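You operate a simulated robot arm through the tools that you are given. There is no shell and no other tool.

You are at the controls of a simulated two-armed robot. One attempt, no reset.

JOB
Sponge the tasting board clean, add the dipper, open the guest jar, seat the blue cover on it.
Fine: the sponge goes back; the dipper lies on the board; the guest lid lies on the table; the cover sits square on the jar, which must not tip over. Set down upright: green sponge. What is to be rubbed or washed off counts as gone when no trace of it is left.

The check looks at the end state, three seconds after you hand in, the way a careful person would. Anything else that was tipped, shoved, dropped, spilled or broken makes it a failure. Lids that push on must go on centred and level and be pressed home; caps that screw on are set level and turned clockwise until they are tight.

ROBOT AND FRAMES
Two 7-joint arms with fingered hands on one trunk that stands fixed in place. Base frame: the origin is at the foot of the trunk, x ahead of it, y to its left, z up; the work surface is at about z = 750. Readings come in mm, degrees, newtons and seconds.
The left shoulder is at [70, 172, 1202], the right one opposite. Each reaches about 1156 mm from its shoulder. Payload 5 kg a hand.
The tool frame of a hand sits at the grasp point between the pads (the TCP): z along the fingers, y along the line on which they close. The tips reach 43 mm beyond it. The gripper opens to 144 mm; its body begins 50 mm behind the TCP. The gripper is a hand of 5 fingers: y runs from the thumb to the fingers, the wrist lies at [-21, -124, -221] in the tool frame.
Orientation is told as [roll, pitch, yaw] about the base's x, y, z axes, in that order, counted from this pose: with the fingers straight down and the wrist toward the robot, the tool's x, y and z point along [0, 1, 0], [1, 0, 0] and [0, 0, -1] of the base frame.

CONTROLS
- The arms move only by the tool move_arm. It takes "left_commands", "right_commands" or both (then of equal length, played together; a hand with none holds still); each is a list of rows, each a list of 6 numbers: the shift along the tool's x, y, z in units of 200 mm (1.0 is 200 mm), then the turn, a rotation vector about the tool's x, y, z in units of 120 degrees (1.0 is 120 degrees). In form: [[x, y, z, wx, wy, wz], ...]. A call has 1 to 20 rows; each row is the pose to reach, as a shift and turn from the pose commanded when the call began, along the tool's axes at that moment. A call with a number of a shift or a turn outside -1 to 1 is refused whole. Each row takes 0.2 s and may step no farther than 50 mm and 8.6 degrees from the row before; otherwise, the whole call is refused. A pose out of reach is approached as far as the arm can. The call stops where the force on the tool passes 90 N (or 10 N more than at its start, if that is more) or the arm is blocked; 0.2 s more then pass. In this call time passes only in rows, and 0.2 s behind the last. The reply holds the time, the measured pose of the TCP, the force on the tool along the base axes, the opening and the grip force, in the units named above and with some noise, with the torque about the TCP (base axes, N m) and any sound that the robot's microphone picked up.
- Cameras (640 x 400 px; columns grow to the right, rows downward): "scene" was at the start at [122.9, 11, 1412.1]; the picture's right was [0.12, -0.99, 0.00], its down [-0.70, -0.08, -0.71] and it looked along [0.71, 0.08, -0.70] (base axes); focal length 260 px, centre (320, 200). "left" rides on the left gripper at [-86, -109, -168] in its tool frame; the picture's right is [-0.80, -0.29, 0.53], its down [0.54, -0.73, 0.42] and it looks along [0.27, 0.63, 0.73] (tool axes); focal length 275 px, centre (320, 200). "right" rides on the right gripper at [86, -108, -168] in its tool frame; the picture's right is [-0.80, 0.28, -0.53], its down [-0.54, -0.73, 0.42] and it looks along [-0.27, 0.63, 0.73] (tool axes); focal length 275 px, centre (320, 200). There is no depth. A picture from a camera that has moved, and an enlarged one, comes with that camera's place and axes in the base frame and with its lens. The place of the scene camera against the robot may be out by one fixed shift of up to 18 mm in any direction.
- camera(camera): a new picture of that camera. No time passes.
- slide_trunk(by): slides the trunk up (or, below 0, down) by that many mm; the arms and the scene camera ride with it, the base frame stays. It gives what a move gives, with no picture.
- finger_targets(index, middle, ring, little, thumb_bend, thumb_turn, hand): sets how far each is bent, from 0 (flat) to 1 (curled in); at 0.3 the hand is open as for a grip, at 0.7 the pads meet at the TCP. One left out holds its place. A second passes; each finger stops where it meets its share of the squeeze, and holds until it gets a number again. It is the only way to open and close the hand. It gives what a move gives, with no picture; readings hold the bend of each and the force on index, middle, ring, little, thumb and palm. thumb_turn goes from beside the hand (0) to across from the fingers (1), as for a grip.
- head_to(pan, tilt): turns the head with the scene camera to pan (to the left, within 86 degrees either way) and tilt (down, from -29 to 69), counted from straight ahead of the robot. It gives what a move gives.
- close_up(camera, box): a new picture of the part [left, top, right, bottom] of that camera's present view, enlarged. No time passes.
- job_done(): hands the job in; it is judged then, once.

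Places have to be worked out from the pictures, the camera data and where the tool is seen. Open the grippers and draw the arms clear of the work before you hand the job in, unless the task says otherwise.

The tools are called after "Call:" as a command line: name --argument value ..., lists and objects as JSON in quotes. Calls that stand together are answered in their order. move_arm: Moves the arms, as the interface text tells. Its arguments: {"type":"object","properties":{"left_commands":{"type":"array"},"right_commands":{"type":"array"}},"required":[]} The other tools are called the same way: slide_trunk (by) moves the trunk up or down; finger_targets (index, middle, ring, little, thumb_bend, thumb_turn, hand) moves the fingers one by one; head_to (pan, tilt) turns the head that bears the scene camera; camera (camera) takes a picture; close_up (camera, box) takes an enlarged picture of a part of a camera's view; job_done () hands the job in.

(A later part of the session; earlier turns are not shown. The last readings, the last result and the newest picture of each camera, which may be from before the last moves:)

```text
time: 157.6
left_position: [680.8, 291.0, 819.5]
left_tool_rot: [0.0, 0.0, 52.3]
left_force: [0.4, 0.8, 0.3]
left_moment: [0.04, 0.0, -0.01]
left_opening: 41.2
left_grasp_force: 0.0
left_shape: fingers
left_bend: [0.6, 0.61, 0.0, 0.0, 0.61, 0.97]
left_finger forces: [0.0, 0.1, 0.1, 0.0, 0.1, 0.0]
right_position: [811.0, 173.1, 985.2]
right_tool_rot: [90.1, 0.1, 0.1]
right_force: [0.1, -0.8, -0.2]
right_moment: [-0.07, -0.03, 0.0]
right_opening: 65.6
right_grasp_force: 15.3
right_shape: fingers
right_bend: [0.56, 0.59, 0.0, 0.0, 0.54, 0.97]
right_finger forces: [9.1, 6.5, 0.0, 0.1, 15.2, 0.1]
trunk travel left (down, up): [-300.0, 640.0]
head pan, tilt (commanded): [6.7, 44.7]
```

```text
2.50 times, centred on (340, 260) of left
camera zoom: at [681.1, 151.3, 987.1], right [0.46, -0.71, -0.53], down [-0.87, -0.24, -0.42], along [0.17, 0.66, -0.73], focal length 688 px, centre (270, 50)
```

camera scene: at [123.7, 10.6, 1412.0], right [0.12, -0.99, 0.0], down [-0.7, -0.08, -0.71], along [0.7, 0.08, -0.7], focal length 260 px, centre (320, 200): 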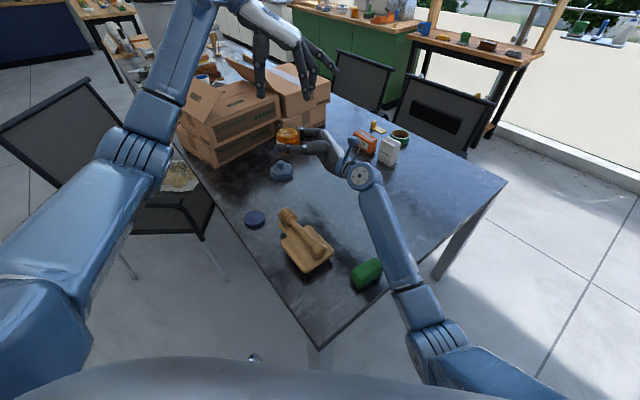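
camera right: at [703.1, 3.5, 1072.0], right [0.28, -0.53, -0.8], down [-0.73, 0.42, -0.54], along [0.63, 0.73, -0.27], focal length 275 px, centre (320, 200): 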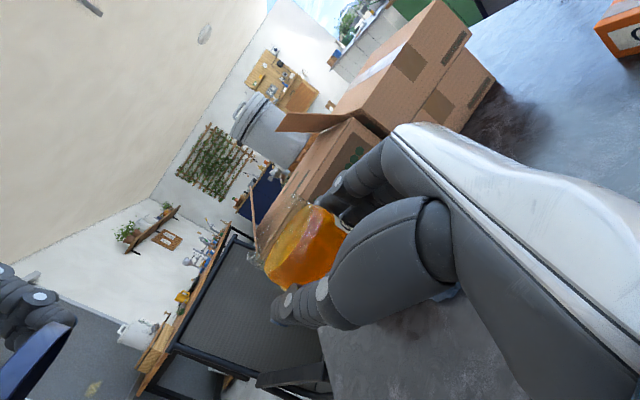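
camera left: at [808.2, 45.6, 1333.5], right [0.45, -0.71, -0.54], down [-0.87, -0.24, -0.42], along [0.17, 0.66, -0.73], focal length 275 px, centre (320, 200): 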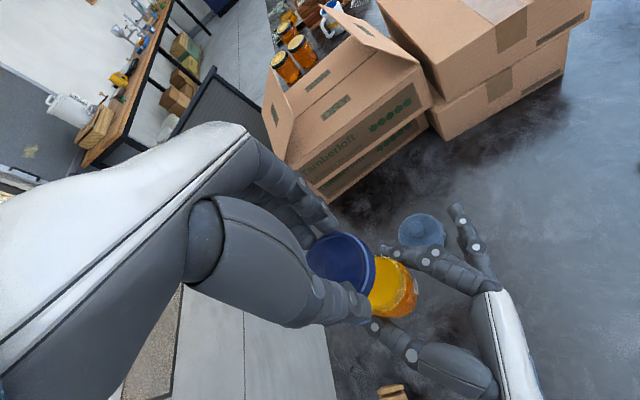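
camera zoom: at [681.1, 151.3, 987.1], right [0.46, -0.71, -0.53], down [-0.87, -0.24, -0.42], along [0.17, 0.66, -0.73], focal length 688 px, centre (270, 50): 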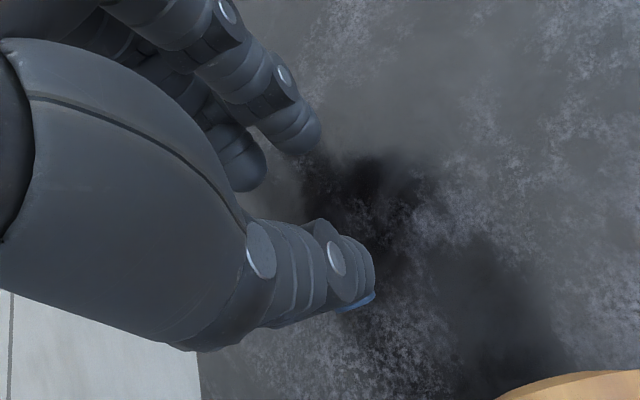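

The lid slipped out of the weak tip grip during the descent. I look at where it went.

Call:
camera --camera "scene"

Call:
camera --camera "left"

Call:
camera --camera "right"

```text
taken
camera scene: at [123.5, 11.3, 1412.1], right [0.12, -0.99, 0.0], down [-0.7, -0.08, -0.71], along [0.7, 0.08, -0.7], focal length 260 px, centre (320, 200)
```

scene: 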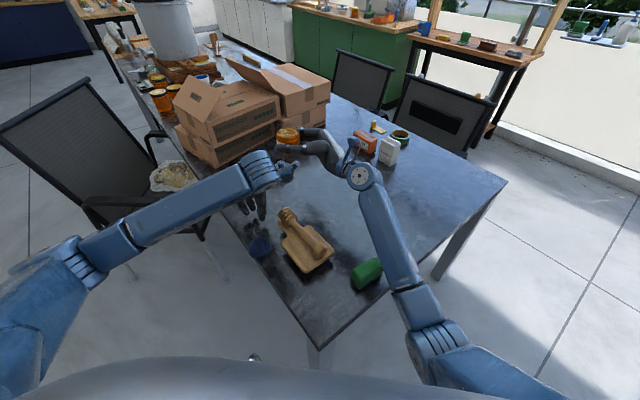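

```text
taken
camera left: at [681.1, 151.3, 987.1], right [0.46, -0.71, -0.53], down [-0.87, -0.24, -0.42], along [0.17, 0.66, -0.73], focal length 275 px, centre (320, 200)
```

left: 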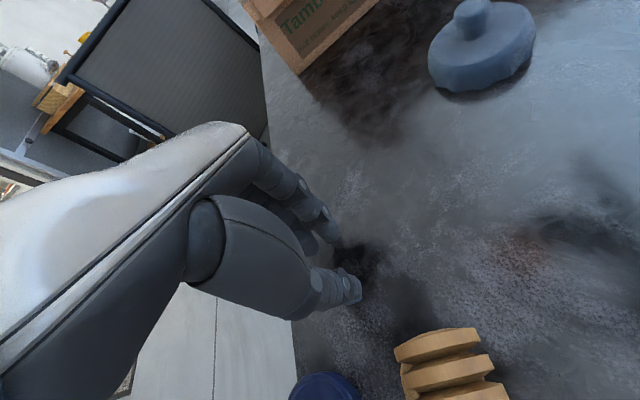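

```text
taken
camera right: at [703.7, 4.1, 1071.5], right [0.28, -0.53, -0.8], down [-0.73, 0.42, -0.54], along [0.63, 0.73, -0.27], focal length 275 px, centre (320, 200)
```

right: 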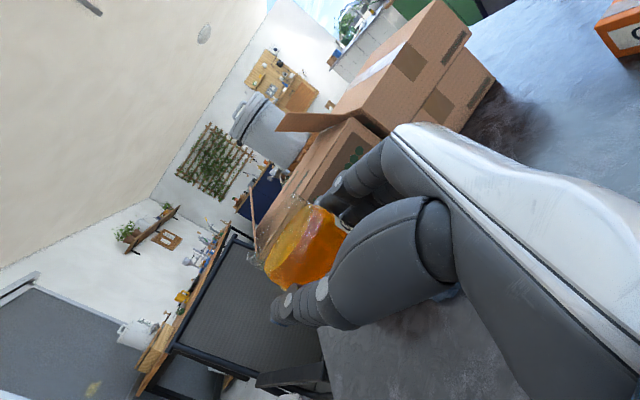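

Call:
close_up --camera "scene" --box '[230, 220, 310, 280]'

Call:
close_up --camera "left" --box '[270, 320, 400, 400]'

```text
6.67 times, centred on (270, 250) of scene
camera zoom: at [123.5, 11.3, 1412.1], right [0.12, -0.99, 0.0], down [-0.7, -0.08, -0.71], along [0.7, 0.08, -0.7], focal length 1731 px, centre (653, -133)
```

zoom: 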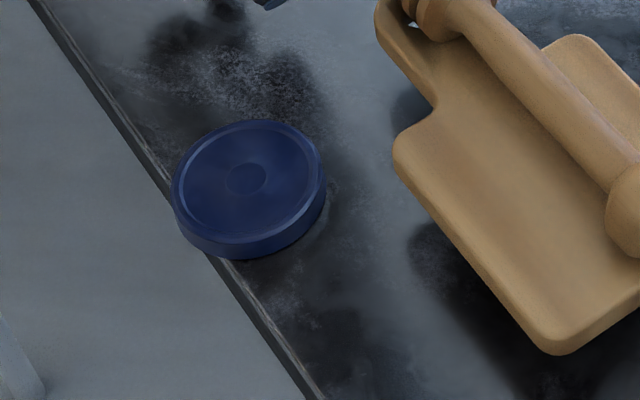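

```text
4.92 times, centred on (335, 360) of left
camera zoom: at [681.1, 151.3, 987.1], right [0.46, -0.71, -0.53], down [-0.87, -0.24, -0.42], along [0.17, 0.66, -0.73], focal length 1355 px, centre (246, -588)
```

zoom: 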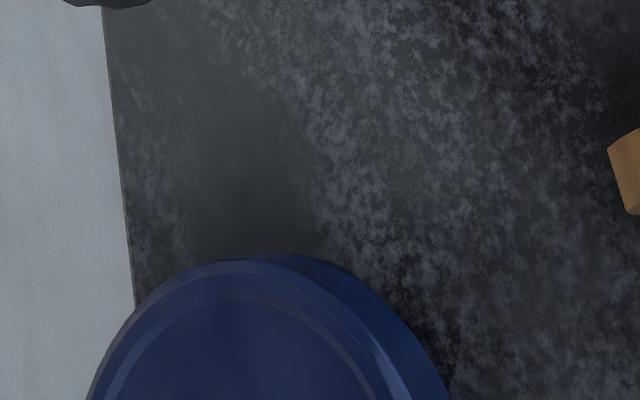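

The lid landed flat on the table, right way up, but close to the left edge; I'll pull it further in later. First the jar: I raise the left hand and go above it with yaw 66°.

Call:
finger_targets --hand "left" --index 0.44 --middle 0.44 --thumb_bend 0.44

Call:
move_arm --left_commands '[[0, 0, -0.15, 0, 0, 0], [0, 0, -0.35, 0, 0, 0], [0, 0, -0.55, 0, 0, 0], [0, 0, -0.78, 0, 0, 0], [0, 0, -1.0, 0, 0, 0]]'

Call:
move_arm --left_commands '[[0, 0, -0.2, 0, 0, 0], [0, 0, -0.4, 0, 0, 0], [0, 0, -0.6, 0, 0, 0], [0, 0, -0.75, 0, 0, 0]]'

Call:
move_arm --left_commands '[[-0.136, -0.007, 0, 0, 0, -0.02], [-0.272, -0.014, 0, 0, 0, -0.04], [-0.408, -0.021, 0, 0, 0, -0.06], [-0.544, -0.028, 0, 0, 0, -0.08], [-0.68, -0.035, 0, 0, 0, -0.1], [-0.816, -0.04, 0, 0, 0, -0.115]]'

Call:
camera --camera "left"

Call:
camera --camera "right"

```text
time: 158.6
left_position: [679.3, 290.5, 820.1]
left_tool_rot: [0.0, 0.1, 52.3]
left_force: [-0.2, 0.1, 0.0]
left_moment: [-0.01, 0.0, 0.02]
left_opening: 99.5
left_grasp_force: 0.0
left_shape: fingers
left_bend: [0.44, 0.44, 0.0, 0.0, 0.44, 0.97]
left_finger forces: [0.0, 0.0, 0.1, 0.0, 0.0, 0.0]
right_position: [812.3, 172.5, 985.2]
right_tool_rot: [90.2, 0.1, 0.0]
right_force: [0.4, 0.2, -0.7]
right_moment: [-0.03, 0.01, -0.01]
right_opening: 65.5
right_grasp_force: 15.1
right_shape: fingers
right_bend: [0.56, 0.59, 0.0, 0.0, 0.54, 0.97]
right_finger forces: [9.1, 6.5, 0.0, 0.0, 15.3, 0.0]
trunk travel left (down, up): [-300.0, 640.0]
head pan, tilt (commanded): [6.7, 44.7]
```

```text
time: 159.8
left_position: [677.1, 293.4, 1017.7]
left_tool_rot: [0.1, 0.0, 52.3]
left_force: [-0.6, 0.2, 0.1]
left_moment: [0.01, -0.03, -0.01]
left_opening: 100.0
left_grasp_force: 0.0
left_shape: fingers
left_bend: [0.44, 0.44, 0.0, 0.0, 0.44, 0.97]
left_finger forces: [0.0, 0.0, 0.2, 0.0, 0.0, 0.1]
right_position: [809.4, 172.3, 985.9]
right_tool_rot: [90.2, 0.1, 0.1]
right_force: [0.6, -0.5, 0.4]
right_moment: [-0.07, 0.0, -0.03]
right_opening: 65.5
right_grasp_force: 14.6
right_shape: fingers
right_bend: [0.56, 0.59, 0.0, 0.0, 0.54, 0.97]
right_finger forces: [9.1, 6.6, 0.1, 0.0, 15.3, 0.0]
trunk travel left (down, up): [-300.0, 640.0]
head pan, tilt (commanded): [6.7, 44.7]
```

```text
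time: 160.8
left_position: [680.8, 292.9, 1166.8]
left_tool_rot: [0.1, 0.0, 52.2]
left_force: [-0.4, -0.1, 0.7]
left_moment: [0.01, -0.03, 0.01]
left_opening: 99.7
left_grasp_force: 0.0
left_shape: fingers
left_bend: [0.44, 0.44, 0.0, 0.0, 0.44, 0.97]
left_finger forces: [0.1, 0.0, 0.0, 0.0, 0.0, 0.0]
right_position: [809.7, 172.2, 985.9]
right_tool_rot: [90.3, 0.0, 0.1]
right_force: [-0.1, -0.1, 0.1]
right_moment: [-0.08, -0.04, -0.03]
right_opening: 65.4
right_grasp_force: 15.4
right_shape: fingers
right_bend: [0.56, 0.59, 0.0, 0.0, 0.54, 0.97]
right_finger forces: [9.1, 6.6, 0.0, 0.1, 15.4, 0.1]
trunk travel left (down, up): [-300.0, 640.0]
head pan, tilt (commanded): [6.7, 44.7]
```

```text
time: 162.2
left_position: [804.9, 182.7, 1166.7]
left_tool_rot: [0.1, -0.1, 66.1]
left_force: [1.6, -0.5, -0.6]
left_moment: [0.0, 0.02, 0.02]
left_opening: 99.6
left_grasp_force: 0.1
left_shape: fingers
left_bend: [0.44, 0.44, 0.0, 0.0, 0.44, 0.97]
left_finger forces: [0.0, 0.0, 0.0, 0.0, 0.1, 0.1]
right_position: [811.3, 172.6, 984.1]
right_tool_rot: [90.2, 0.3, 0.1]
right_force: [0.1, -0.9, -0.8]
right_moment: [-0.07, -0.02, -0.01]
right_opening: 65.4
right_grasp_force: 15.7
right_shape: fingers
right_bend: [0.56, 0.59, 0.0, 0.0, 0.54, 0.97]
right_finger forces: [9.0, 6.5, 0.0, 0.0, 15.3, 0.1]
trunk travel left (down, up): [-300.0, 640.0]
head pan, tilt (commanded): [6.7, 44.7]
```

```text
taken
camera left: at [838.9, 48.8, 1333.8], right [0.61, -0.58, -0.54], down [-0.79, -0.44, -0.42], along [0.01, 0.68, -0.73], focal length 275 px, centre (320, 200)
```

left: 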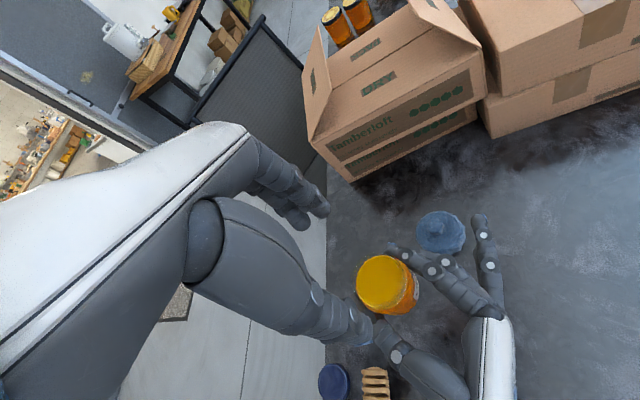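

```text
taken
camera right: at [704.4, 3.0, 1071.0], right [0.28, -0.53, -0.8], down [-0.73, 0.42, -0.54], along [0.63, 0.73, -0.27], focal length 275 px, centre (320, 200)
```

right: 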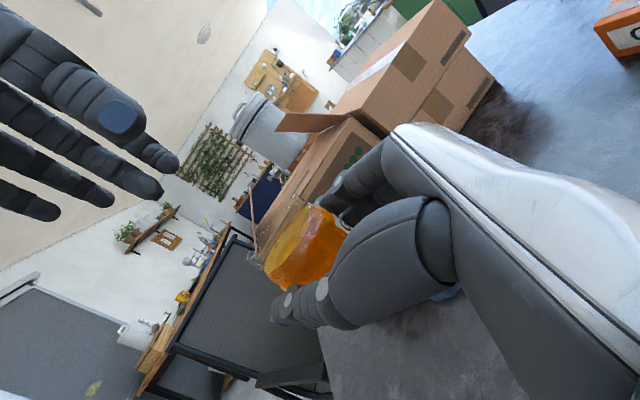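

Call:
close_up --camera "left" --box '[310, 220, 470, 380]'

```text
2.50 times, centred on (390, 300) of left
camera zoom: at [838.9, 48.8, 1333.8], right [0.61, -0.58, -0.54], down [-0.79, -0.44, -0.42], along [0.01, 0.68, -0.73], focal length 688 px, centre (145, -50)
```

zoom: 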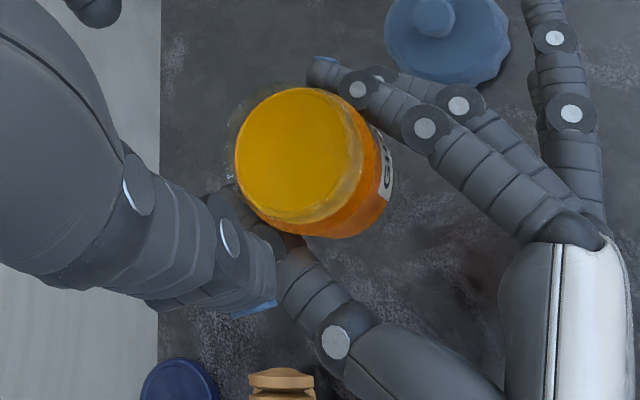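

From here the gap beside the right palm is roomy. I turn a little more (yaw 78°) so the left thumb clears the right thumb, and descend partway.

Call:
move_arm --left_commands '[[-0.005, 0.008, 0, 0, 0, -0.05], [-0.01, 0.015, 0, 0, 0, -0.1], [-0.01, 0.015, 0.15, 0, 0, -0.1], [-0.01, 0.015, 0.3, 0, 0, -0.1], [-0.01, 0.015, 0.42, 0, 0, -0.1], [-0.01, 0.015, 0.5, 0, 0, -0.1]]'

Call:
close_up --camera "left" --box '[240, 160, 480, 380]'

Call:
close_up --camera "right" --box '[140, 80, 380, 320]'

Call:
close_up --camera "scene" --box '[230, 70, 350, 170]'

```text
time: 163.6
left_position: [809.9, 188.8, 1066.8]
left_tool_rot: [0.1, 0.2, 78.1]
left_force: [0.8, 0.1, -0.4]
left_moment: [-0.01, 0.04, 0.02]
left_opening: 99.7
left_grasp_force: 0.1
left_shape: fingers
left_bend: [0.44, 0.44, 0.0, 0.0, 0.44, 0.97]
left_finger forces: [0.1, 0.1, 0.1, 0.0, 0.0, 0.1]
right_position: [811.8, 172.6, 985.2]
right_tool_rot: [90.1, 0.1, 0.1]
right_force: [0.2, -0.4, 0.7]
right_moment: [-0.06, 0.0, 0.01]
right_opening: 65.4
right_grasp_force: 15.6
right_shape: fingers
right_bend: [0.56, 0.59, 0.0, 0.0, 0.54, 0.97]
right_finger forces: [9.1, 6.4, 0.0, 0.0, 15.3, 0.0]
trunk travel left (down, up): [-300.0, 640.0]
head pan, tilt (commanded): [6.7, 44.7]
```

```text
1.82 times, centred on (360, 270) of left
camera zoom: at [869.6, 63.3, 1233.6], right [0.72, -0.44, -0.53], down [-0.68, -0.6, -0.42], along [-0.13, 0.67, -0.73], focal length 500 px, centre (247, 73)
```

zoom: 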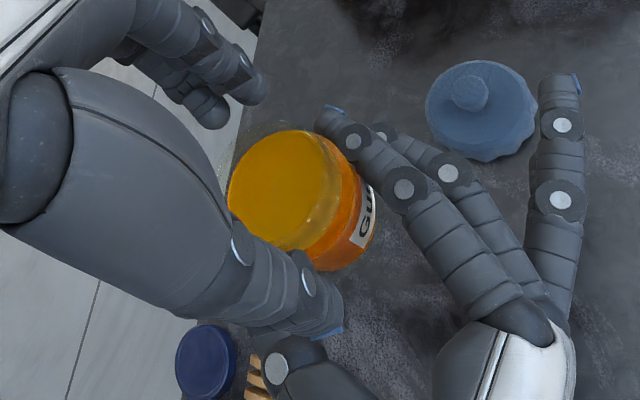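

```text
1.67 times, centred on (260, 200) of right
camera zoom: at [704.1, 4.2, 1071.3], right [0.28, -0.53, -0.8], down [-0.73, 0.42, -0.54], along [0.63, 0.73, -0.27], focal length 459 px, centre (420, 200)
```

zoom: 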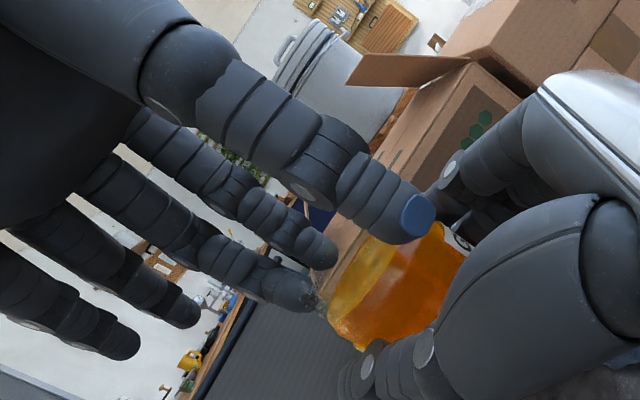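

```text
4.00 times, centred on (290, 120) of scene
camera zoom: at [123.9, 11.4, 1412.0], right [0.12, -0.99, 0.0], down [-0.7, -0.08, -0.71], along [0.7, 0.08, -0.7], focal length 1039 px, centre (440, 520)
```

zoom: 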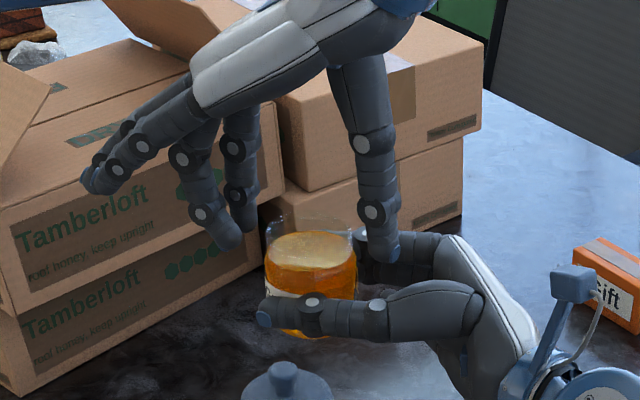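

The left thumb is entering the gap between jar and right palm without contact. I descend the last 22 mm slowly.

Call:
move_arm --left_commands '[[0, -0.005, 0.03, 0, 0, 0], [0, -0.01, 0.06, 0, 0, 0], [0, -0.01, 0.085, 0, 0, 0], [0, -0.01, 0.11, 0, 0, 0]]'

Call:
close_up --camera "left" --box '[240, 160, 480, 380]'

Call:
close_up --camera "right" --box '[140, 80, 380, 320]'

Call:
close_up --camera "scene" --box '[230, 70, 350, 170]'

```text
time: 164.6
left_position: [807.4, 185.8, 1044.7]
left_tool_rot: [0.2, 0.1, 77.9]
left_force: [-1.1, -1.1, 0.0]
left_moment: [0.03, -0.03, 0.01]
left_opening: 100.1
left_grasp_force: 0.0
left_shape: fingers
left_bend: [0.44, 0.44, 0.0, 0.0, 0.44, 0.97]
left_finger forces: [0.0, 0.0, 0.1, 0.0, 0.1, 0.1]
right_position: [811.3, 172.4, 984.4]
right_tool_rot: [90.1, 0.1, 0.1]
right_force: [0.1, 0.3, -0.4]
right_moment: [-0.06, -0.01, 0.01]
right_opening: 65.3
right_grasp_force: 15.8
right_shape: fingers
right_bend: [0.56, 0.59, 0.0, 0.0, 0.54, 0.97]
right_finger forces: [9.1, 6.5, 0.1, 0.0, 15.3, 0.0]
trunk travel left (down, up): [-300.0, 640.0]
head pan, tilt (commanded): [6.7, 44.7]
```

```text
1.82 times, centred on (360, 270) of left
camera zoom: at [869.3, 61.3, 1213.1], right [0.72, -0.44, -0.54], down [-0.68, -0.6, -0.42], along [-0.13, 0.67, -0.73], focal length 500 px, centre (247, 73)
```

zoom: 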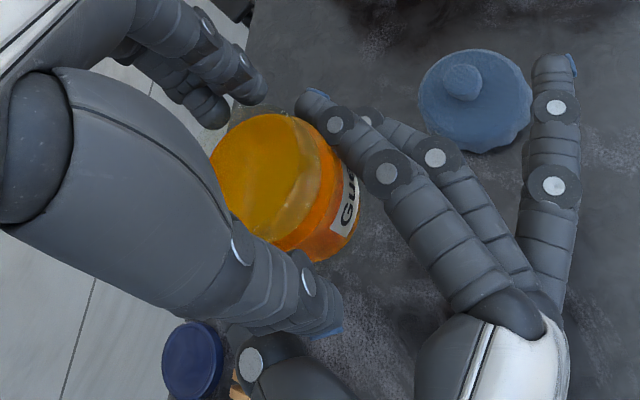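

```text
1.67 times, centred on (260, 200) of right
camera zoom: at [703.9, 4.0, 1071.4], right [0.28, -0.53, -0.8], down [-0.73, 0.42, -0.54], along [0.63, 0.73, -0.27], focal length 459 px, centre (420, 200)
```

zoom: 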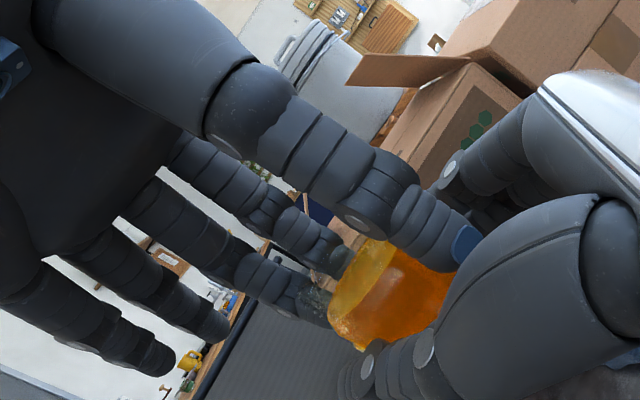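

```text
4.00 times, centred on (290, 120) of scene
camera zoom: at [123.7, 11.2, 1412.0], right [0.12, -0.99, 0.0], down [-0.7, -0.08, -0.71], along [0.7, 0.08, -0.7], focal length 1039 px, centre (440, 520)
```

zoom: 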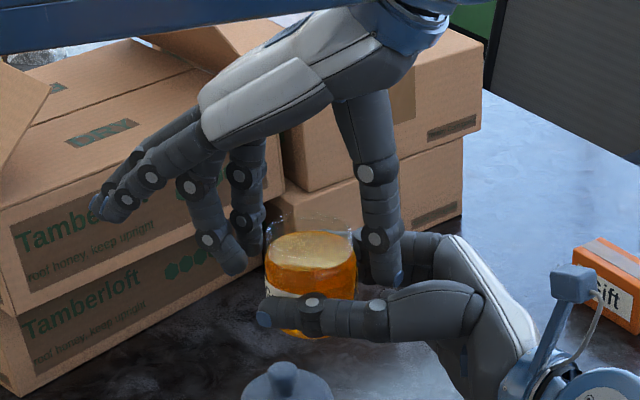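

Fingers on the left, thumb on the right of the jar, no contacts. I close the left hand gently onto the body.

Call:
finger_targets --hand "left" --index 0.52 --middle 0.52 --thumb_bend 0.52

Call:
close_up --camera "scene" --box '[230, 70, 350, 170]'

Call:
close_up --camera "right" --box '[140, 80, 380, 320]'

```text
time: 165.6
left_position: [808.7, 186.0, 1046.5]
left_tool_rot: [0.1, 0.0, 78.1]
left_force: [-0.4, 1.5, 0.2]
left_moment: [0.07, 0.05, 0.01]
left_opening: 73.8
left_grasp_force: 0.7
left_shape: fingers
left_bend: [0.51, 0.52, 0.0, 0.0, 0.52, 0.97]
left_finger forces: [1.3, 0.2, 0.0, 0.0, 0.0, 0.0]
right_position: [811.8, 172.6, 984.1]
right_tool_rot: [90.1, 0.1, 0.1]
right_force: [-0.5, -1.1, -0.1]
right_moment: [-0.05, -0.03, 0.01]
right_opening: 65.6
right_grasp_force: 15.8
right_shape: fingers
right_bend: [0.56, 0.59, 0.0, 0.0, 0.54, 0.97]
right_finger forces: [8.9, 6.4, 0.1, 0.0, 15.6, 0.0]
trunk travel left (down, up): [-300.0, 640.0]
head pan, tilt (commanded): [6.7, 44.7]
```

```text
4.00 times, centred on (290, 120) of scene
camera zoom: at [123.4, 11.1, 1412.0], right [0.12, -0.99, 0.0], down [-0.7, -0.08, -0.71], along [0.71, 0.08, -0.7], focal length 1039 px, centre (440, 520)
```

zoom: 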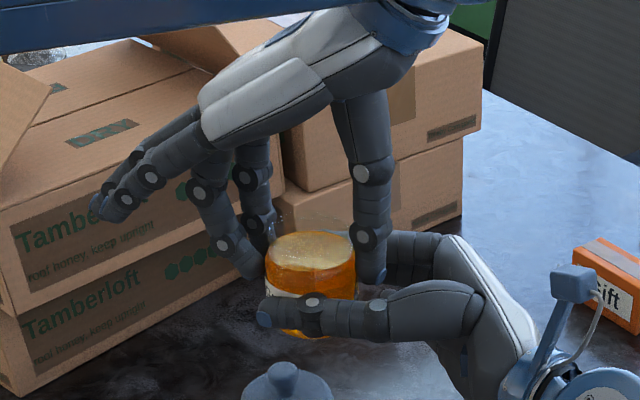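

```text
1.67 times, centred on (260, 200) of right
camera zoom: at [703.7, 3.9, 1071.6], right [0.28, -0.53, -0.8], down [-0.73, 0.42, -0.54], along [0.63, 0.73, -0.27], focal length 459 px, centre (420, 200)
```

zoom: 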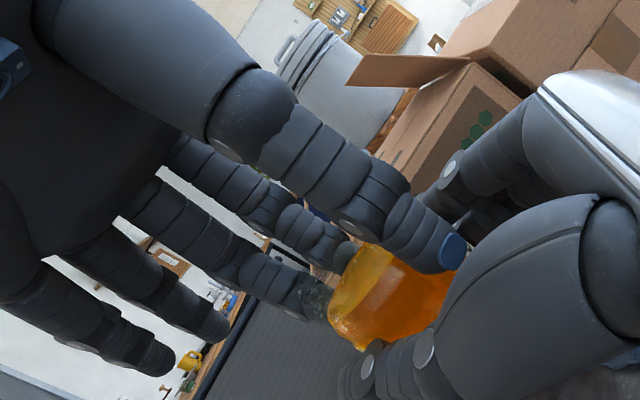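

Index touches first; I shift 2 mm that way, then close and tighten.

Call:
move_arm --left_commands '[[0, 0.01, 0, 0, 0, 0]]'

Call:
finger_targets --hand "left" --index 0.56 --middle 0.57 --thumb_bend 0.57

Call:
finger_targets --hand "left" --index 0.64 --middle 0.66 --thumb_bend 0.66

Call:
close_up --camera "scene" --box '[230, 70, 350, 170]'

Call:
close_up --camera "left" --box '[240, 160, 480, 380]'

```text
time: 166.0
left_position: [809.0, 188.3, 1045.3]
left_tool_rot: [0.1, 0.1, 78.0]
left_force: [-0.5, -0.2, 0.0]
left_moment: [-0.02, -0.01, 0.01]
left_opening: 73.3
left_grasp_force: 0.4
left_shape: fingers
left_bend: [0.52, 0.52, 0.0, 0.0, 0.52, 0.97]
left_finger forces: [0.3, 0.1, 0.0, 0.0, 0.9, 0.0]
right_position: [810.5, 173.3, 985.0]
right_tool_rot: [90.1, 0.1, 0.1]
right_force: [-0.8, 0.5, -0.2]
right_moment: [-0.05, -0.01, -0.01]
right_opening: 65.6
right_grasp_force: 15.8
right_shape: fingers
right_bend: [0.56, 0.59, 0.0, 0.0, 0.54, 0.97]
right_finger forces: [9.1, 6.7, 0.1, 0.0, 15.3, 0.0]
trunk travel left (down, up): [-300.0, 640.0]
head pan, tilt (commanded): [6.7, 44.7]
```

```text
time: 167.0
left_position: [808.2, 189.0, 1046.8]
left_tool_rot: [0.1, 0.0, 78.2]
left_force: [1.0, 2.6, 0.2]
left_moment: [0.07, -0.02, -0.05]
left_opening: 70.2
left_grasp_force: 5.2
left_shape: fingers
left_bend: [0.53, 0.54, 0.0, 0.0, 0.52, 0.97]
left_finger forces: [3.8, 2.3, 0.0, 0.0, 4.9, 0.0]
right_position: [811.1, 173.1, 986.2]
right_tool_rot: [90.1, 0.2, 0.1]
right_force: [-0.2, -2.1, 1.1]
right_moment: [-0.06, -0.02, 0.05]
right_opening: 65.2
right_grasp_force: 15.5
right_shape: fingers
right_bend: [0.56, 0.59, 0.0, 0.0, 0.54, 0.97]
right_finger forces: [8.8, 6.5, 0.0, 0.0, 15.6, 0.0]
trunk travel left (down, up): [-300.0, 640.0]
head pan, tilt (commanded): [6.7, 44.7]
```

```text
time: 168.0
left_position: [807.6, 189.3, 1047.2]
left_tool_rot: [0.1, 0.0, 78.1]
left_force: [-0.3, 3.9, 0.7]
left_moment: [0.18, 0.06, -0.12]
left_opening: 68.8
left_grasp_force: 15.4
left_shape: fingers
left_bend: [0.53, 0.56, 0.0, 0.0, 0.55, 0.97]
left_finger forces: [8.8, 7.6, 0.0, 0.0, 14.7, 0.0]
right_position: [809.3, 172.7, 985.0]
right_tool_rot: [90.1, 0.1, 0.0]
right_force: [1.9, -3.7, 0.0]
right_moment: [-0.03, 0.02, 0.09]
right_opening: 65.1
right_grasp_force: 16.1
right_shape: fingers
right_bend: [0.56, 0.59, 0.0, 0.0, 0.55, 0.97]
right_finger forces: [9.5, 7.0, 0.0, 0.0, 15.7, 0.0]
trunk travel left (down, up): [-300.0, 640.0]
head pan, tilt (commanded): [6.7, 44.7]
```

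```text
4.00 times, centred on (290, 120) of scene
camera zoom: at [123.3, 11.1, 1412.1], right [0.12, -0.99, 0.0], down [-0.7, -0.08, -0.71], along [0.71, 0.08, -0.7], focal length 1039 px, centre (440, 520)
```

zoom: 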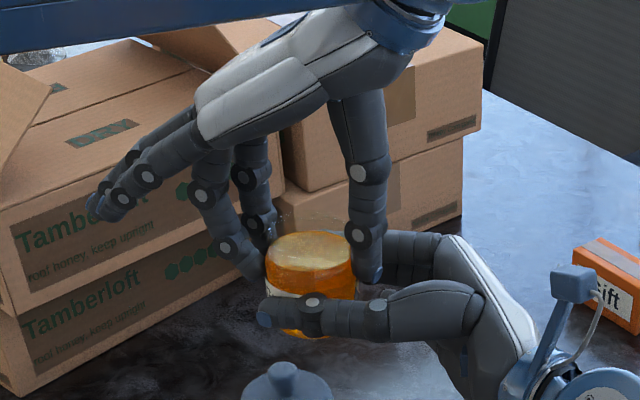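

```text
1.82 times, centred on (360, 270) of left
camera zoom: at [869.5, 63.9, 1213.4], right [0.72, -0.44, -0.54], down [-0.68, -0.6, -0.42], along [-0.13, 0.67, -0.73], focal length 500 px, centre (247, 73)
```

zoom: 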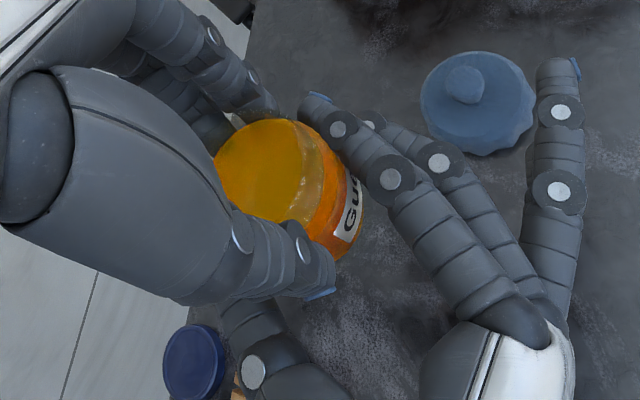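

A firm, level body grip with no vertical squeeze. Now I ease the right hand in steps, checking that the left carries the jar.

Call:
finger_targets --hand "right" --index 0.575 --middle 0.6 --thumb_bend 0.56

Call:
finger_targets --hand "right" --index 0.555 --middle 0.575 --thumb_bend 0.54

Call:
close_up --camera "scene" --box '[230, 70, 350, 170]'

```text
time: 169.0
left_position: [808.5, 188.5, 1045.8]
left_tool_rot: [0.1, 0.0, 78.1]
left_force: [-0.4, 4.0, -0.9]
left_moment: [0.2, 0.02, -0.09]
left_opening: 68.8
left_grasp_force: 16.2
left_shape: fingers
left_bend: [0.53, 0.56, 0.0, 0.0, 0.55, 0.97]
left_finger forces: [9.0, 7.3, 0.1, 0.1, 14.3, 0.0]
right_position: [811.9, 172.4, 985.7]
right_tool_rot: [90.2, 0.1, 0.2]
right_force: [-0.5, -3.3, -0.3]
right_moment: [-0.05, 0.01, 0.12]
right_opening: 67.3
right_grasp_force: 7.4
right_shape: fingers
right_bend: [0.55, 0.58, 0.0, 0.0, 0.53, 0.97]
right_finger forces: [4.0, 4.0, 0.0, 0.0, 7.4, 0.0]
trunk travel left (down, up): [-300.0, 640.0]
head pan, tilt (commanded): [6.7, 44.7]
```

```text
time: 170.0
left_position: [808.7, 188.7, 1045.9]
left_tool_rot: [0.1, -0.1, 78.0]
left_force: [1.3, 1.5, 0.5]
left_moment: [0.11, -0.08, -0.15]
left_opening: 68.9
left_grasp_force: 15.3
left_shape: fingers
left_bend: [0.53, 0.56, 0.0, 0.0, 0.55, 0.97]
left_finger forces: [9.2, 6.3, 0.0, 0.0, 14.3, 0.1]
right_position: [810.5, 173.2, 986.1]
right_tool_rot: [90.2, 0.1, 0.1]
right_force: [-1.7, -2.7, -0.1]
right_moment: [0.02, -0.05, 0.16]
right_opening: 68.9
right_grasp_force: 4.1
right_shape: fingers
right_bend: [0.54, 0.57, 0.0, 0.0, 0.52, 0.98]
right_finger forces: [1.9, 1.5, 0.0, 0.1, 4.1, 0.1]
trunk travel left (down, up): [-300.0, 640.0]
head pan, tilt (commanded): [6.7, 44.7]
```

```text
4.00 times, centred on (290, 120) of scene
camera zoom: at [123.3, 11.1, 1412.1], right [0.12, -0.99, 0.0], down [-0.7, -0.08, -0.71], along [0.71, 0.08, -0.7], focal length 1039 px, centre (440, 520)
```

zoom: 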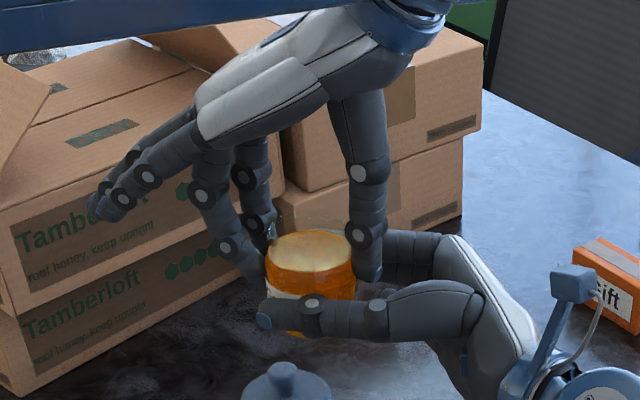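

Stable. I ease the right hand further to nearly nothing and look at the load on the left.

Call:
finger_targets --hand "right" --index 0.54 --middle 0.555 --thumb_bend 0.525

Call:
finger_targets --hand "right" --index 0.525 --middle 0.535 --thumb_bend 0.51

Call:
close_up --camera "scene" --box '[230, 70, 350, 170]'

Call:
close_up --camera "right" --box '[140, 80, 380, 320]'

```text
time: 171.0
left_position: [808.6, 188.8, 1046.3]
left_tool_rot: [0.0, 0.1, 78.0]
left_force: [0.3, 1.2, -0.4]
left_moment: [0.1, 0.0, -0.02]
left_opening: 69.2
left_grasp_force: 14.5
left_shape: fingers
left_bend: [0.53, 0.56, 0.0, 0.0, 0.55, 0.97]
left_finger forces: [8.8, 6.0, 0.0, 0.0, 14.6, 0.0]
right_position: [811.4, 173.0, 986.6]
right_tool_rot: [90.3, 0.0, 0.1]
right_force: [0.1, -1.7, 0.6]
right_moment: [0.02, 0.01, 0.06]
right_opening: 70.4
right_grasp_force: 1.5
right_shape: fingers
right_bend: [0.54, 0.55, 0.0, 0.0, 0.51, 0.98]
right_finger forces: [1.0, 0.0, 0.1, 0.0, 1.5, 0.0]
trunk travel left (down, up): [-300.0, 640.0]
head pan, tilt (commanded): [6.7, 44.7]
```

```text
time: 172.0
left_position: [808.9, 187.9, 1046.1]
left_tool_rot: [0.1, 0.0, 78.0]
left_force: [0.7, 0.0, -0.3]
left_moment: [-0.03, -0.04, -0.01]
left_opening: 68.9
left_grasp_force: 14.2
left_shape: fingers
left_bend: [0.53, 0.56, 0.0, 0.0, 0.55, 0.97]
left_finger forces: [8.4, 5.8, 0.0, 0.0, 15.1, 0.1]
right_position: [811.2, 172.2, 985.7]
right_tool_rot: [90.3, 0.2, 0.2]
right_force: [-0.5, -0.4, -0.1]
right_moment: [-0.02, -0.03, 0.05]
right_opening: 73.0
right_grasp_force: 0.5
right_shape: fingers
right_bend: [0.52, 0.53, 0.0, 0.0, 0.51, 0.98]
right_finger forces: [0.0, 0.1, 0.0, 0.1, 0.3, 0.0]
trunk travel left (down, up): [-300.0, 640.0]
head pan, tilt (commanded): [6.7, 44.7]
```

```text
4.00 times, centred on (290, 120) of scene
camera zoom: at [123.3, 11.1, 1412.1], right [0.12, -0.99, 0.0], down [-0.7, -0.08, -0.71], along [0.71, 0.08, -0.7], focal length 1039 px, centre (440, 520)
```

zoom: 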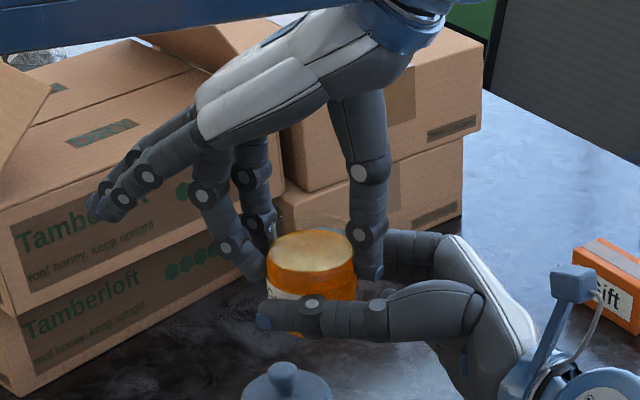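

```text
1.67 times, centred on (260, 200) of right
camera zoom: at [703.6, 3.9, 1071.7], right [0.28, -0.53, -0.8], down [-0.73, 0.42, -0.54], along [0.63, 0.73, -0.27], focal length 459 px, centre (420, 200)
```

zoom: 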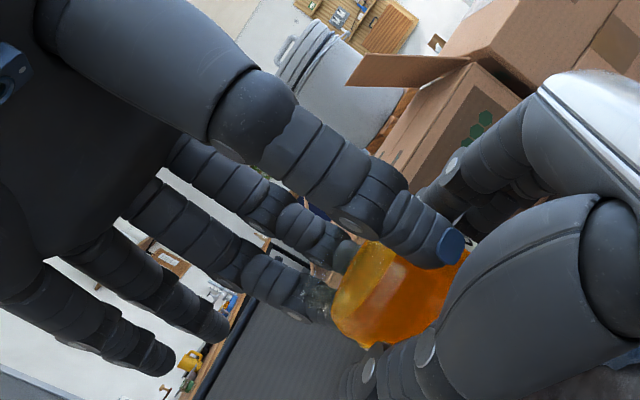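

The right grip is zero and the jar hasn't moved. I open the right fingers further and verify again.

Call:
finger_targets --hand "right" --index 0.49 --middle 0.49 --thumb_bend 0.48

Call:
close_up --camera "scene" --box '[230, 70, 350, 170]'

Call:
finger_targets --hand "right" --index 0.36 --middle 0.36 --thumb_bend 0.36

Call:
close_up --camera "scene" --box '[230, 70, 350, 170]'

```text
time: 173.0
left_position: [807.7, 187.4, 1045.4]
left_tool_rot: [0.2, 0.0, 78.0]
left_force: [0.5, 0.0, 0.1]
left_moment: [0.01, 0.05, 0.01]
left_opening: 69.0
left_grasp_force: 14.6
left_shape: fingers
left_bend: [0.53, 0.56, 0.0, 0.0, 0.55, 0.97]
left_finger forces: [8.2, 5.8, 0.0, 0.0, 15.4, 0.0]
right_position: [811.1, 172.7, 986.4]
right_tool_rot: [90.1, 0.0, 0.1]
right_force: [0.6, -0.4, 0.4]
right_moment: [0.01, 0.01, 0.04]
right_opening: 83.4
right_grasp_force: 0.1
right_shape: fingers
right_bend: [0.49, 0.49, 0.0, 0.0, 0.48, 0.98]
right_finger forces: [0.0, 0.0, 0.0, 0.0, 0.0, 0.1]
trunk travel left (down, up): [-300.0, 640.0]
head pan, tilt (commanded): [6.7, 44.7]
```

```text
4.00 times, centred on (290, 120) of scene
camera zoom: at [123.3, 11.1, 1412.1], right [0.12, -0.99, 0.0], down [-0.7, -0.08, -0.71], along [0.71, 0.08, -0.7], focal length 1039 px, centre (440, 520)
```

zoom: 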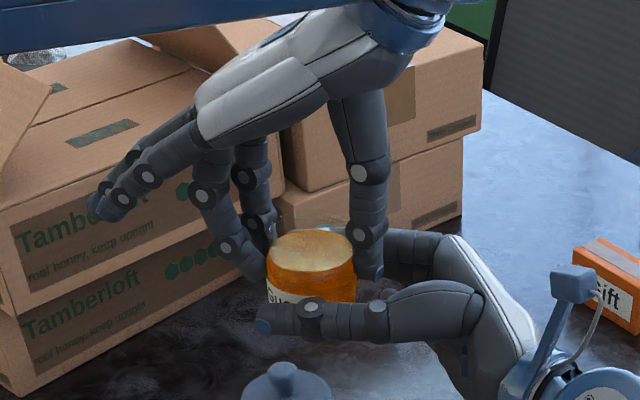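

```text
time: 174.0
left_position: [807.6, 189.2, 1046.5]
left_tool_rot: [0.2, 0.0, 78.1]
left_force: [0.1, -0.5, -0.1]
left_moment: [0.02, 0.02, -0.03]
left_opening: 69.0
left_grasp_force: 14.7
left_shape: fingers
left_bend: [0.53, 0.56, 0.0, 0.0, 0.55, 0.97]
left_finger forces: [8.2, 5.8, 0.1, 0.0, 15.3, 0.0]
right_position: [810.9, 172.4, 985.7]
right_tool_rot: [90.0, 0.1, 0.2]
right_force: [0.6, 0.4, 0.3]
right_moment: [0.03, 0.0, 0.0]
right_opening: 128.2
right_grasp_force: 0.1
right_shape: fingers
right_bend: [0.36, 0.36, 0.0, 0.0, 0.36, 0.98]
right_finger forces: [0.1, 0.1, 0.0, 0.1, 0.1, 0.0]
trunk travel left (down, up): [-300.0, 640.0]
head pan, tilt (commanded): [6.7, 44.7]
```

```text
4.00 times, centred on (290, 120) of scene
camera zoom: at [123.3, 11.1, 1412.1], right [0.12, -0.99, 0.0], down [-0.7, -0.08, -0.71], along [0.71, 0.08, -0.7], focal length 1039 px, centre (440, 520)
```

zoom: 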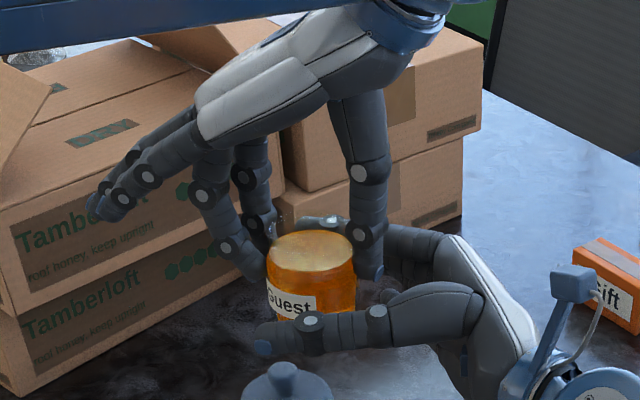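

The left hand alone holds the jar securely. I withdraw the right hand straight back and up, out of the way.

Call:
move_arm --right_commands '[[0, 0, -0.08, 0, 0, 0], [0, 0, -0.2, 0, 0, 0], [0, 0, -0.35, 0, 0, 0], [0, 0, -0.5, 0, 0, 0], [0, 0, -0.65, 0, 0, 0], [0, 0, -0.8, 0, 0, 0]]'

Call:
camera --camera "scene"

Call:
camera --camera "right"

```text
time: 175.4
left_position: [807.6, 187.2, 1046.5]
left_tool_rot: [0.1, 0.1, 78.1]
left_force: [-0.1, -0.1, 0.4]
left_moment: [0.01, 0.04, -0.05]
left_opening: 68.8
left_grasp_force: 14.8
left_shape: fingers
left_bend: [0.53, 0.56, 0.0, 0.0, 0.55, 0.97]
left_finger forces: [8.3, 5.8, 0.0, 0.1, 15.3, 0.1]
right_position: [808.9, 11.2, 985.3]
right_tool_rot: [90.1, 0.1, 0.0]
right_force: [-0.7, -0.4, 0.3]
right_moment: [0.01, -0.04, 0.01]
right_opening: 128.3
right_grasp_force: 0.1
right_shape: fingers
right_bend: [0.36, 0.36, 0.0, 0.0, 0.36, 0.98]
right_finger forces: [0.0, 0.0, 0.1, 0.0, 0.0, 0.0]
trunk travel left (down, up): [-300.0, 640.0]
head pan, tilt (commanded): [6.7, 44.7]
```

```text
taken
camera scene: at [123.1, 10.0, 1412.1], right [0.12, -0.99, 0.0], down [-0.7, -0.08, -0.71], along [0.71, 0.08, -0.7], focal length 260 px, centre (320, 200)
```

scene: 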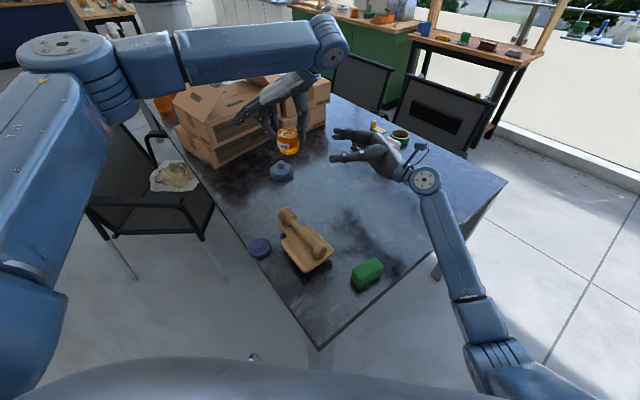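

```text
taken
camera right: at [702.6, -158.4, 1071.2], right [0.28, -0.53, -0.8], down [-0.73, 0.42, -0.54], along [0.62, 0.73, -0.27], focal length 275 px, centre (320, 200)
```

right: 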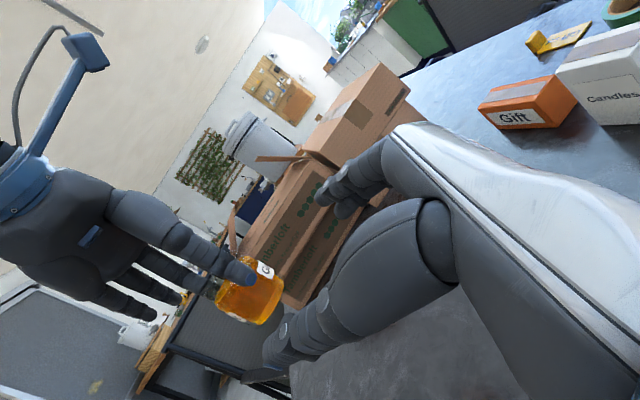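

The jar is clear. I carry it level back to its original place near (810, 388).

Call:
move_arm --left_commands '[[0.01, 0.05, 0, 0, 0, 0], [0.03, 0.15, 0, 0, 0, 0], [0.055, 0.28, 0, 0, 0, 0], [0.083, 0.41, 0, 0, 0, 0], [0.11, 0.54, 0, 0, 0, 0], [0.135, 0.67, 0, 0, 0, 0], [0.16, 0.8, 0, 0, 0, 0], [0.18, 0.9, 0, 0, 0, 0], [0.198, 0.98, 0, 0, 0, 0]]'

Call:
camera --camera "scene"

Call:
camera --camera "left"

```text
time: 177.4
left_position: [808.8, 387.8, 1045.4]
left_tool_rot: [0.1, 0.1, 78.0]
left_force: [0.2, -0.4, 0.1]
left_moment: [-0.01, 0.0, -0.01]
left_opening: 68.9
left_grasp_force: 14.5
left_shape: fingers
left_bend: [0.53, 0.56, 0.0, 0.0, 0.55, 0.96]
left_finger forces: [8.2, 6.0, 0.1, 0.0, 15.1, 0.0]
right_position: [810.2, 11.6, 984.7]
right_tool_rot: [90.0, 0.1, 0.1]
right_force: [0.1, 0.9, 0.7]
right_moment: [-0.01, 0.0, 0.01]
right_opening: 128.3
right_grasp_force: 0.1
right_shape: fingers
right_bend: [0.36, 0.36, 0.0, 0.0, 0.36, 0.98]
right_finger forces: [0.0, 0.0, 0.0, 0.0, 0.0, 0.1]
trunk travel left (down, up): [-300.0, 640.0]
head pan, tilt (commanded): [6.7, 44.7]
```

```text
taken
camera scene: at [123.2, 12.0, 1412.1], right [0.12, -0.99, 0.0], down [-0.7, -0.08, -0.71], along [0.71, 0.08, -0.7], focal length 260 px, centre (320, 200)
```

scene: 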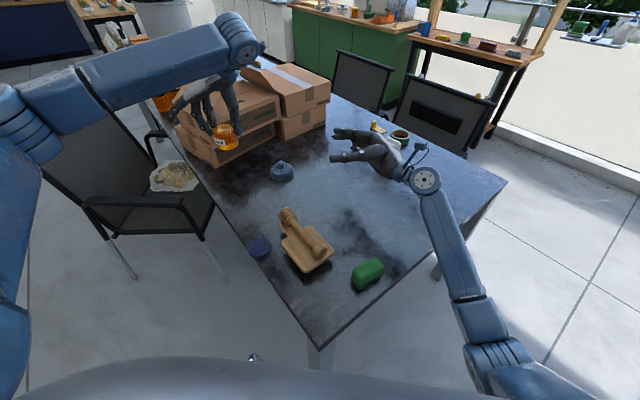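

```text
taken
camera left: at [870.8, 263.8, 1212.8], right [0.72, -0.44, -0.54], down [-0.68, -0.6, -0.42], along [-0.13, 0.67, -0.73], focal length 275 px, centre (320, 200)
```

left: 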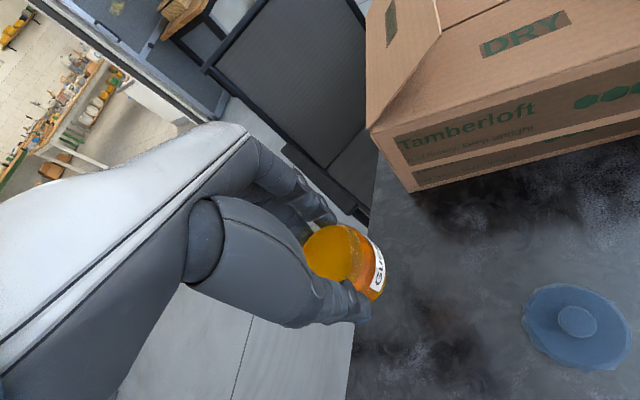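

The path down is clear. I lower the jar to about 15 mm above the table.

Call:
move_arm --left_commands '[[0, 0, 0.06, 0, 0, 0], [0, 0, 0.17, 0, 0, 0], [0, 0, 0.29, 0, 0, 0], [0, 0, 0.41, 0, 0, 0], [0, 0, 0.53, 0, 0, 0], [0, 0, 0.65, 0, 0, 0], [0, 0, 0.76, 0, 0, 0], [0, 0, 0.85, 0, 0, 0], [0, 0, 0.91, 0, 0, 0], [0, 0, 0.95, 0, 0, 0]]'

Call:
close_up --camera "left" --box '[240, 160, 440, 360]'

Call:
close_up --camera "scene" --box '[190, 110, 310, 210]'

Call:
close_up --camera "right" --box '[120, 180, 340, 360]'

```text
time: 179.6
left_position: [808.8, 388.1, 856.8]
left_tool_rot: [0.1, 0.0, 78.1]
left_force: [-0.3, -0.6, 0.0]
left_moment: [0.02, 0.01, 0.02]
left_opening: 69.0
left_grasp_force: 14.9
left_shape: fingers
left_bend: [0.53, 0.56, 0.0, 0.0, 0.55, 0.96]
left_finger forces: [8.2, 6.0, 0.0, 0.0, 15.0, 0.1]
right_position: [809.6, 10.9, 984.3]
right_tool_rot: [90.0, 0.0, 0.1]
right_force: [-0.5, -0.5, -0.5]
right_moment: [-0.01, 0.02, 0.01]
right_opening: 128.2
right_grasp_force: 0.0
right_shape: fingers
right_bend: [0.36, 0.36, 0.0, 0.0, 0.36, 0.98]
right_finger forces: [0.1, 0.1, 0.0, 0.0, 0.0, 0.1]
trunk travel left (down, up): [-300.0, 640.0]
head pan, tilt (commanded): [6.7, 44.7]
```

```text
2.00 times, centred on (340, 260) of left
camera zoom: at [869.8, 263.0, 1022.9], right [0.72, -0.44, -0.54], down [-0.68, -0.6, -0.42], along [-0.13, 0.67, -0.73], focal length 551 px, centre (280, 80)
```

zoom: 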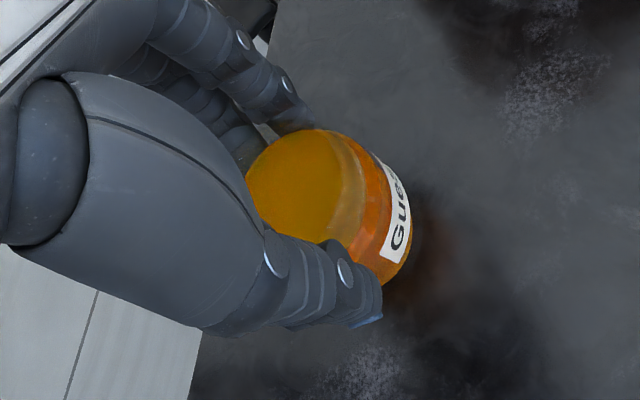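

```text
4.00 times, centred on (250, 160) of scene
camera zoom: at [123.6, 11.2, 1412.0], right [0.12, -0.99, 0.0], down [-0.7, -0.08, -0.71], along [0.7, 0.08, -0.7], focal length 1039 px, centre (600, 360)
```

zoom: 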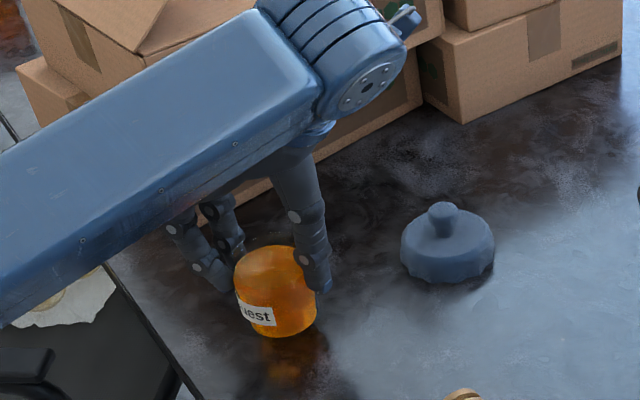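

```text
2.22 times, centred on (230, 270) of right
camera zoom: at [703.2, -157.7, 1071.1], right [0.28, -0.53, -0.8], down [-0.73, 0.42, -0.54], along [0.63, 0.73, -0.27], focal length 612 px, centre (520, 44)
```

zoom: 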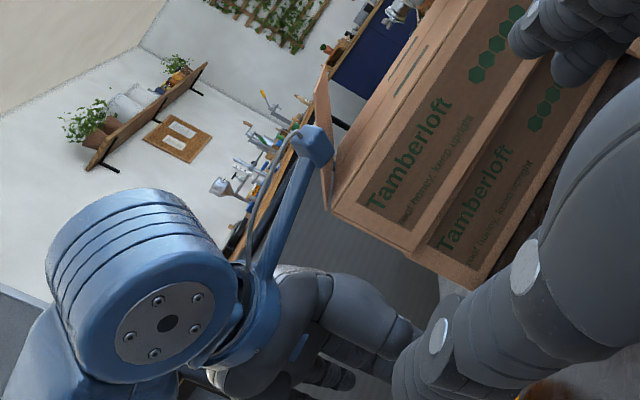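

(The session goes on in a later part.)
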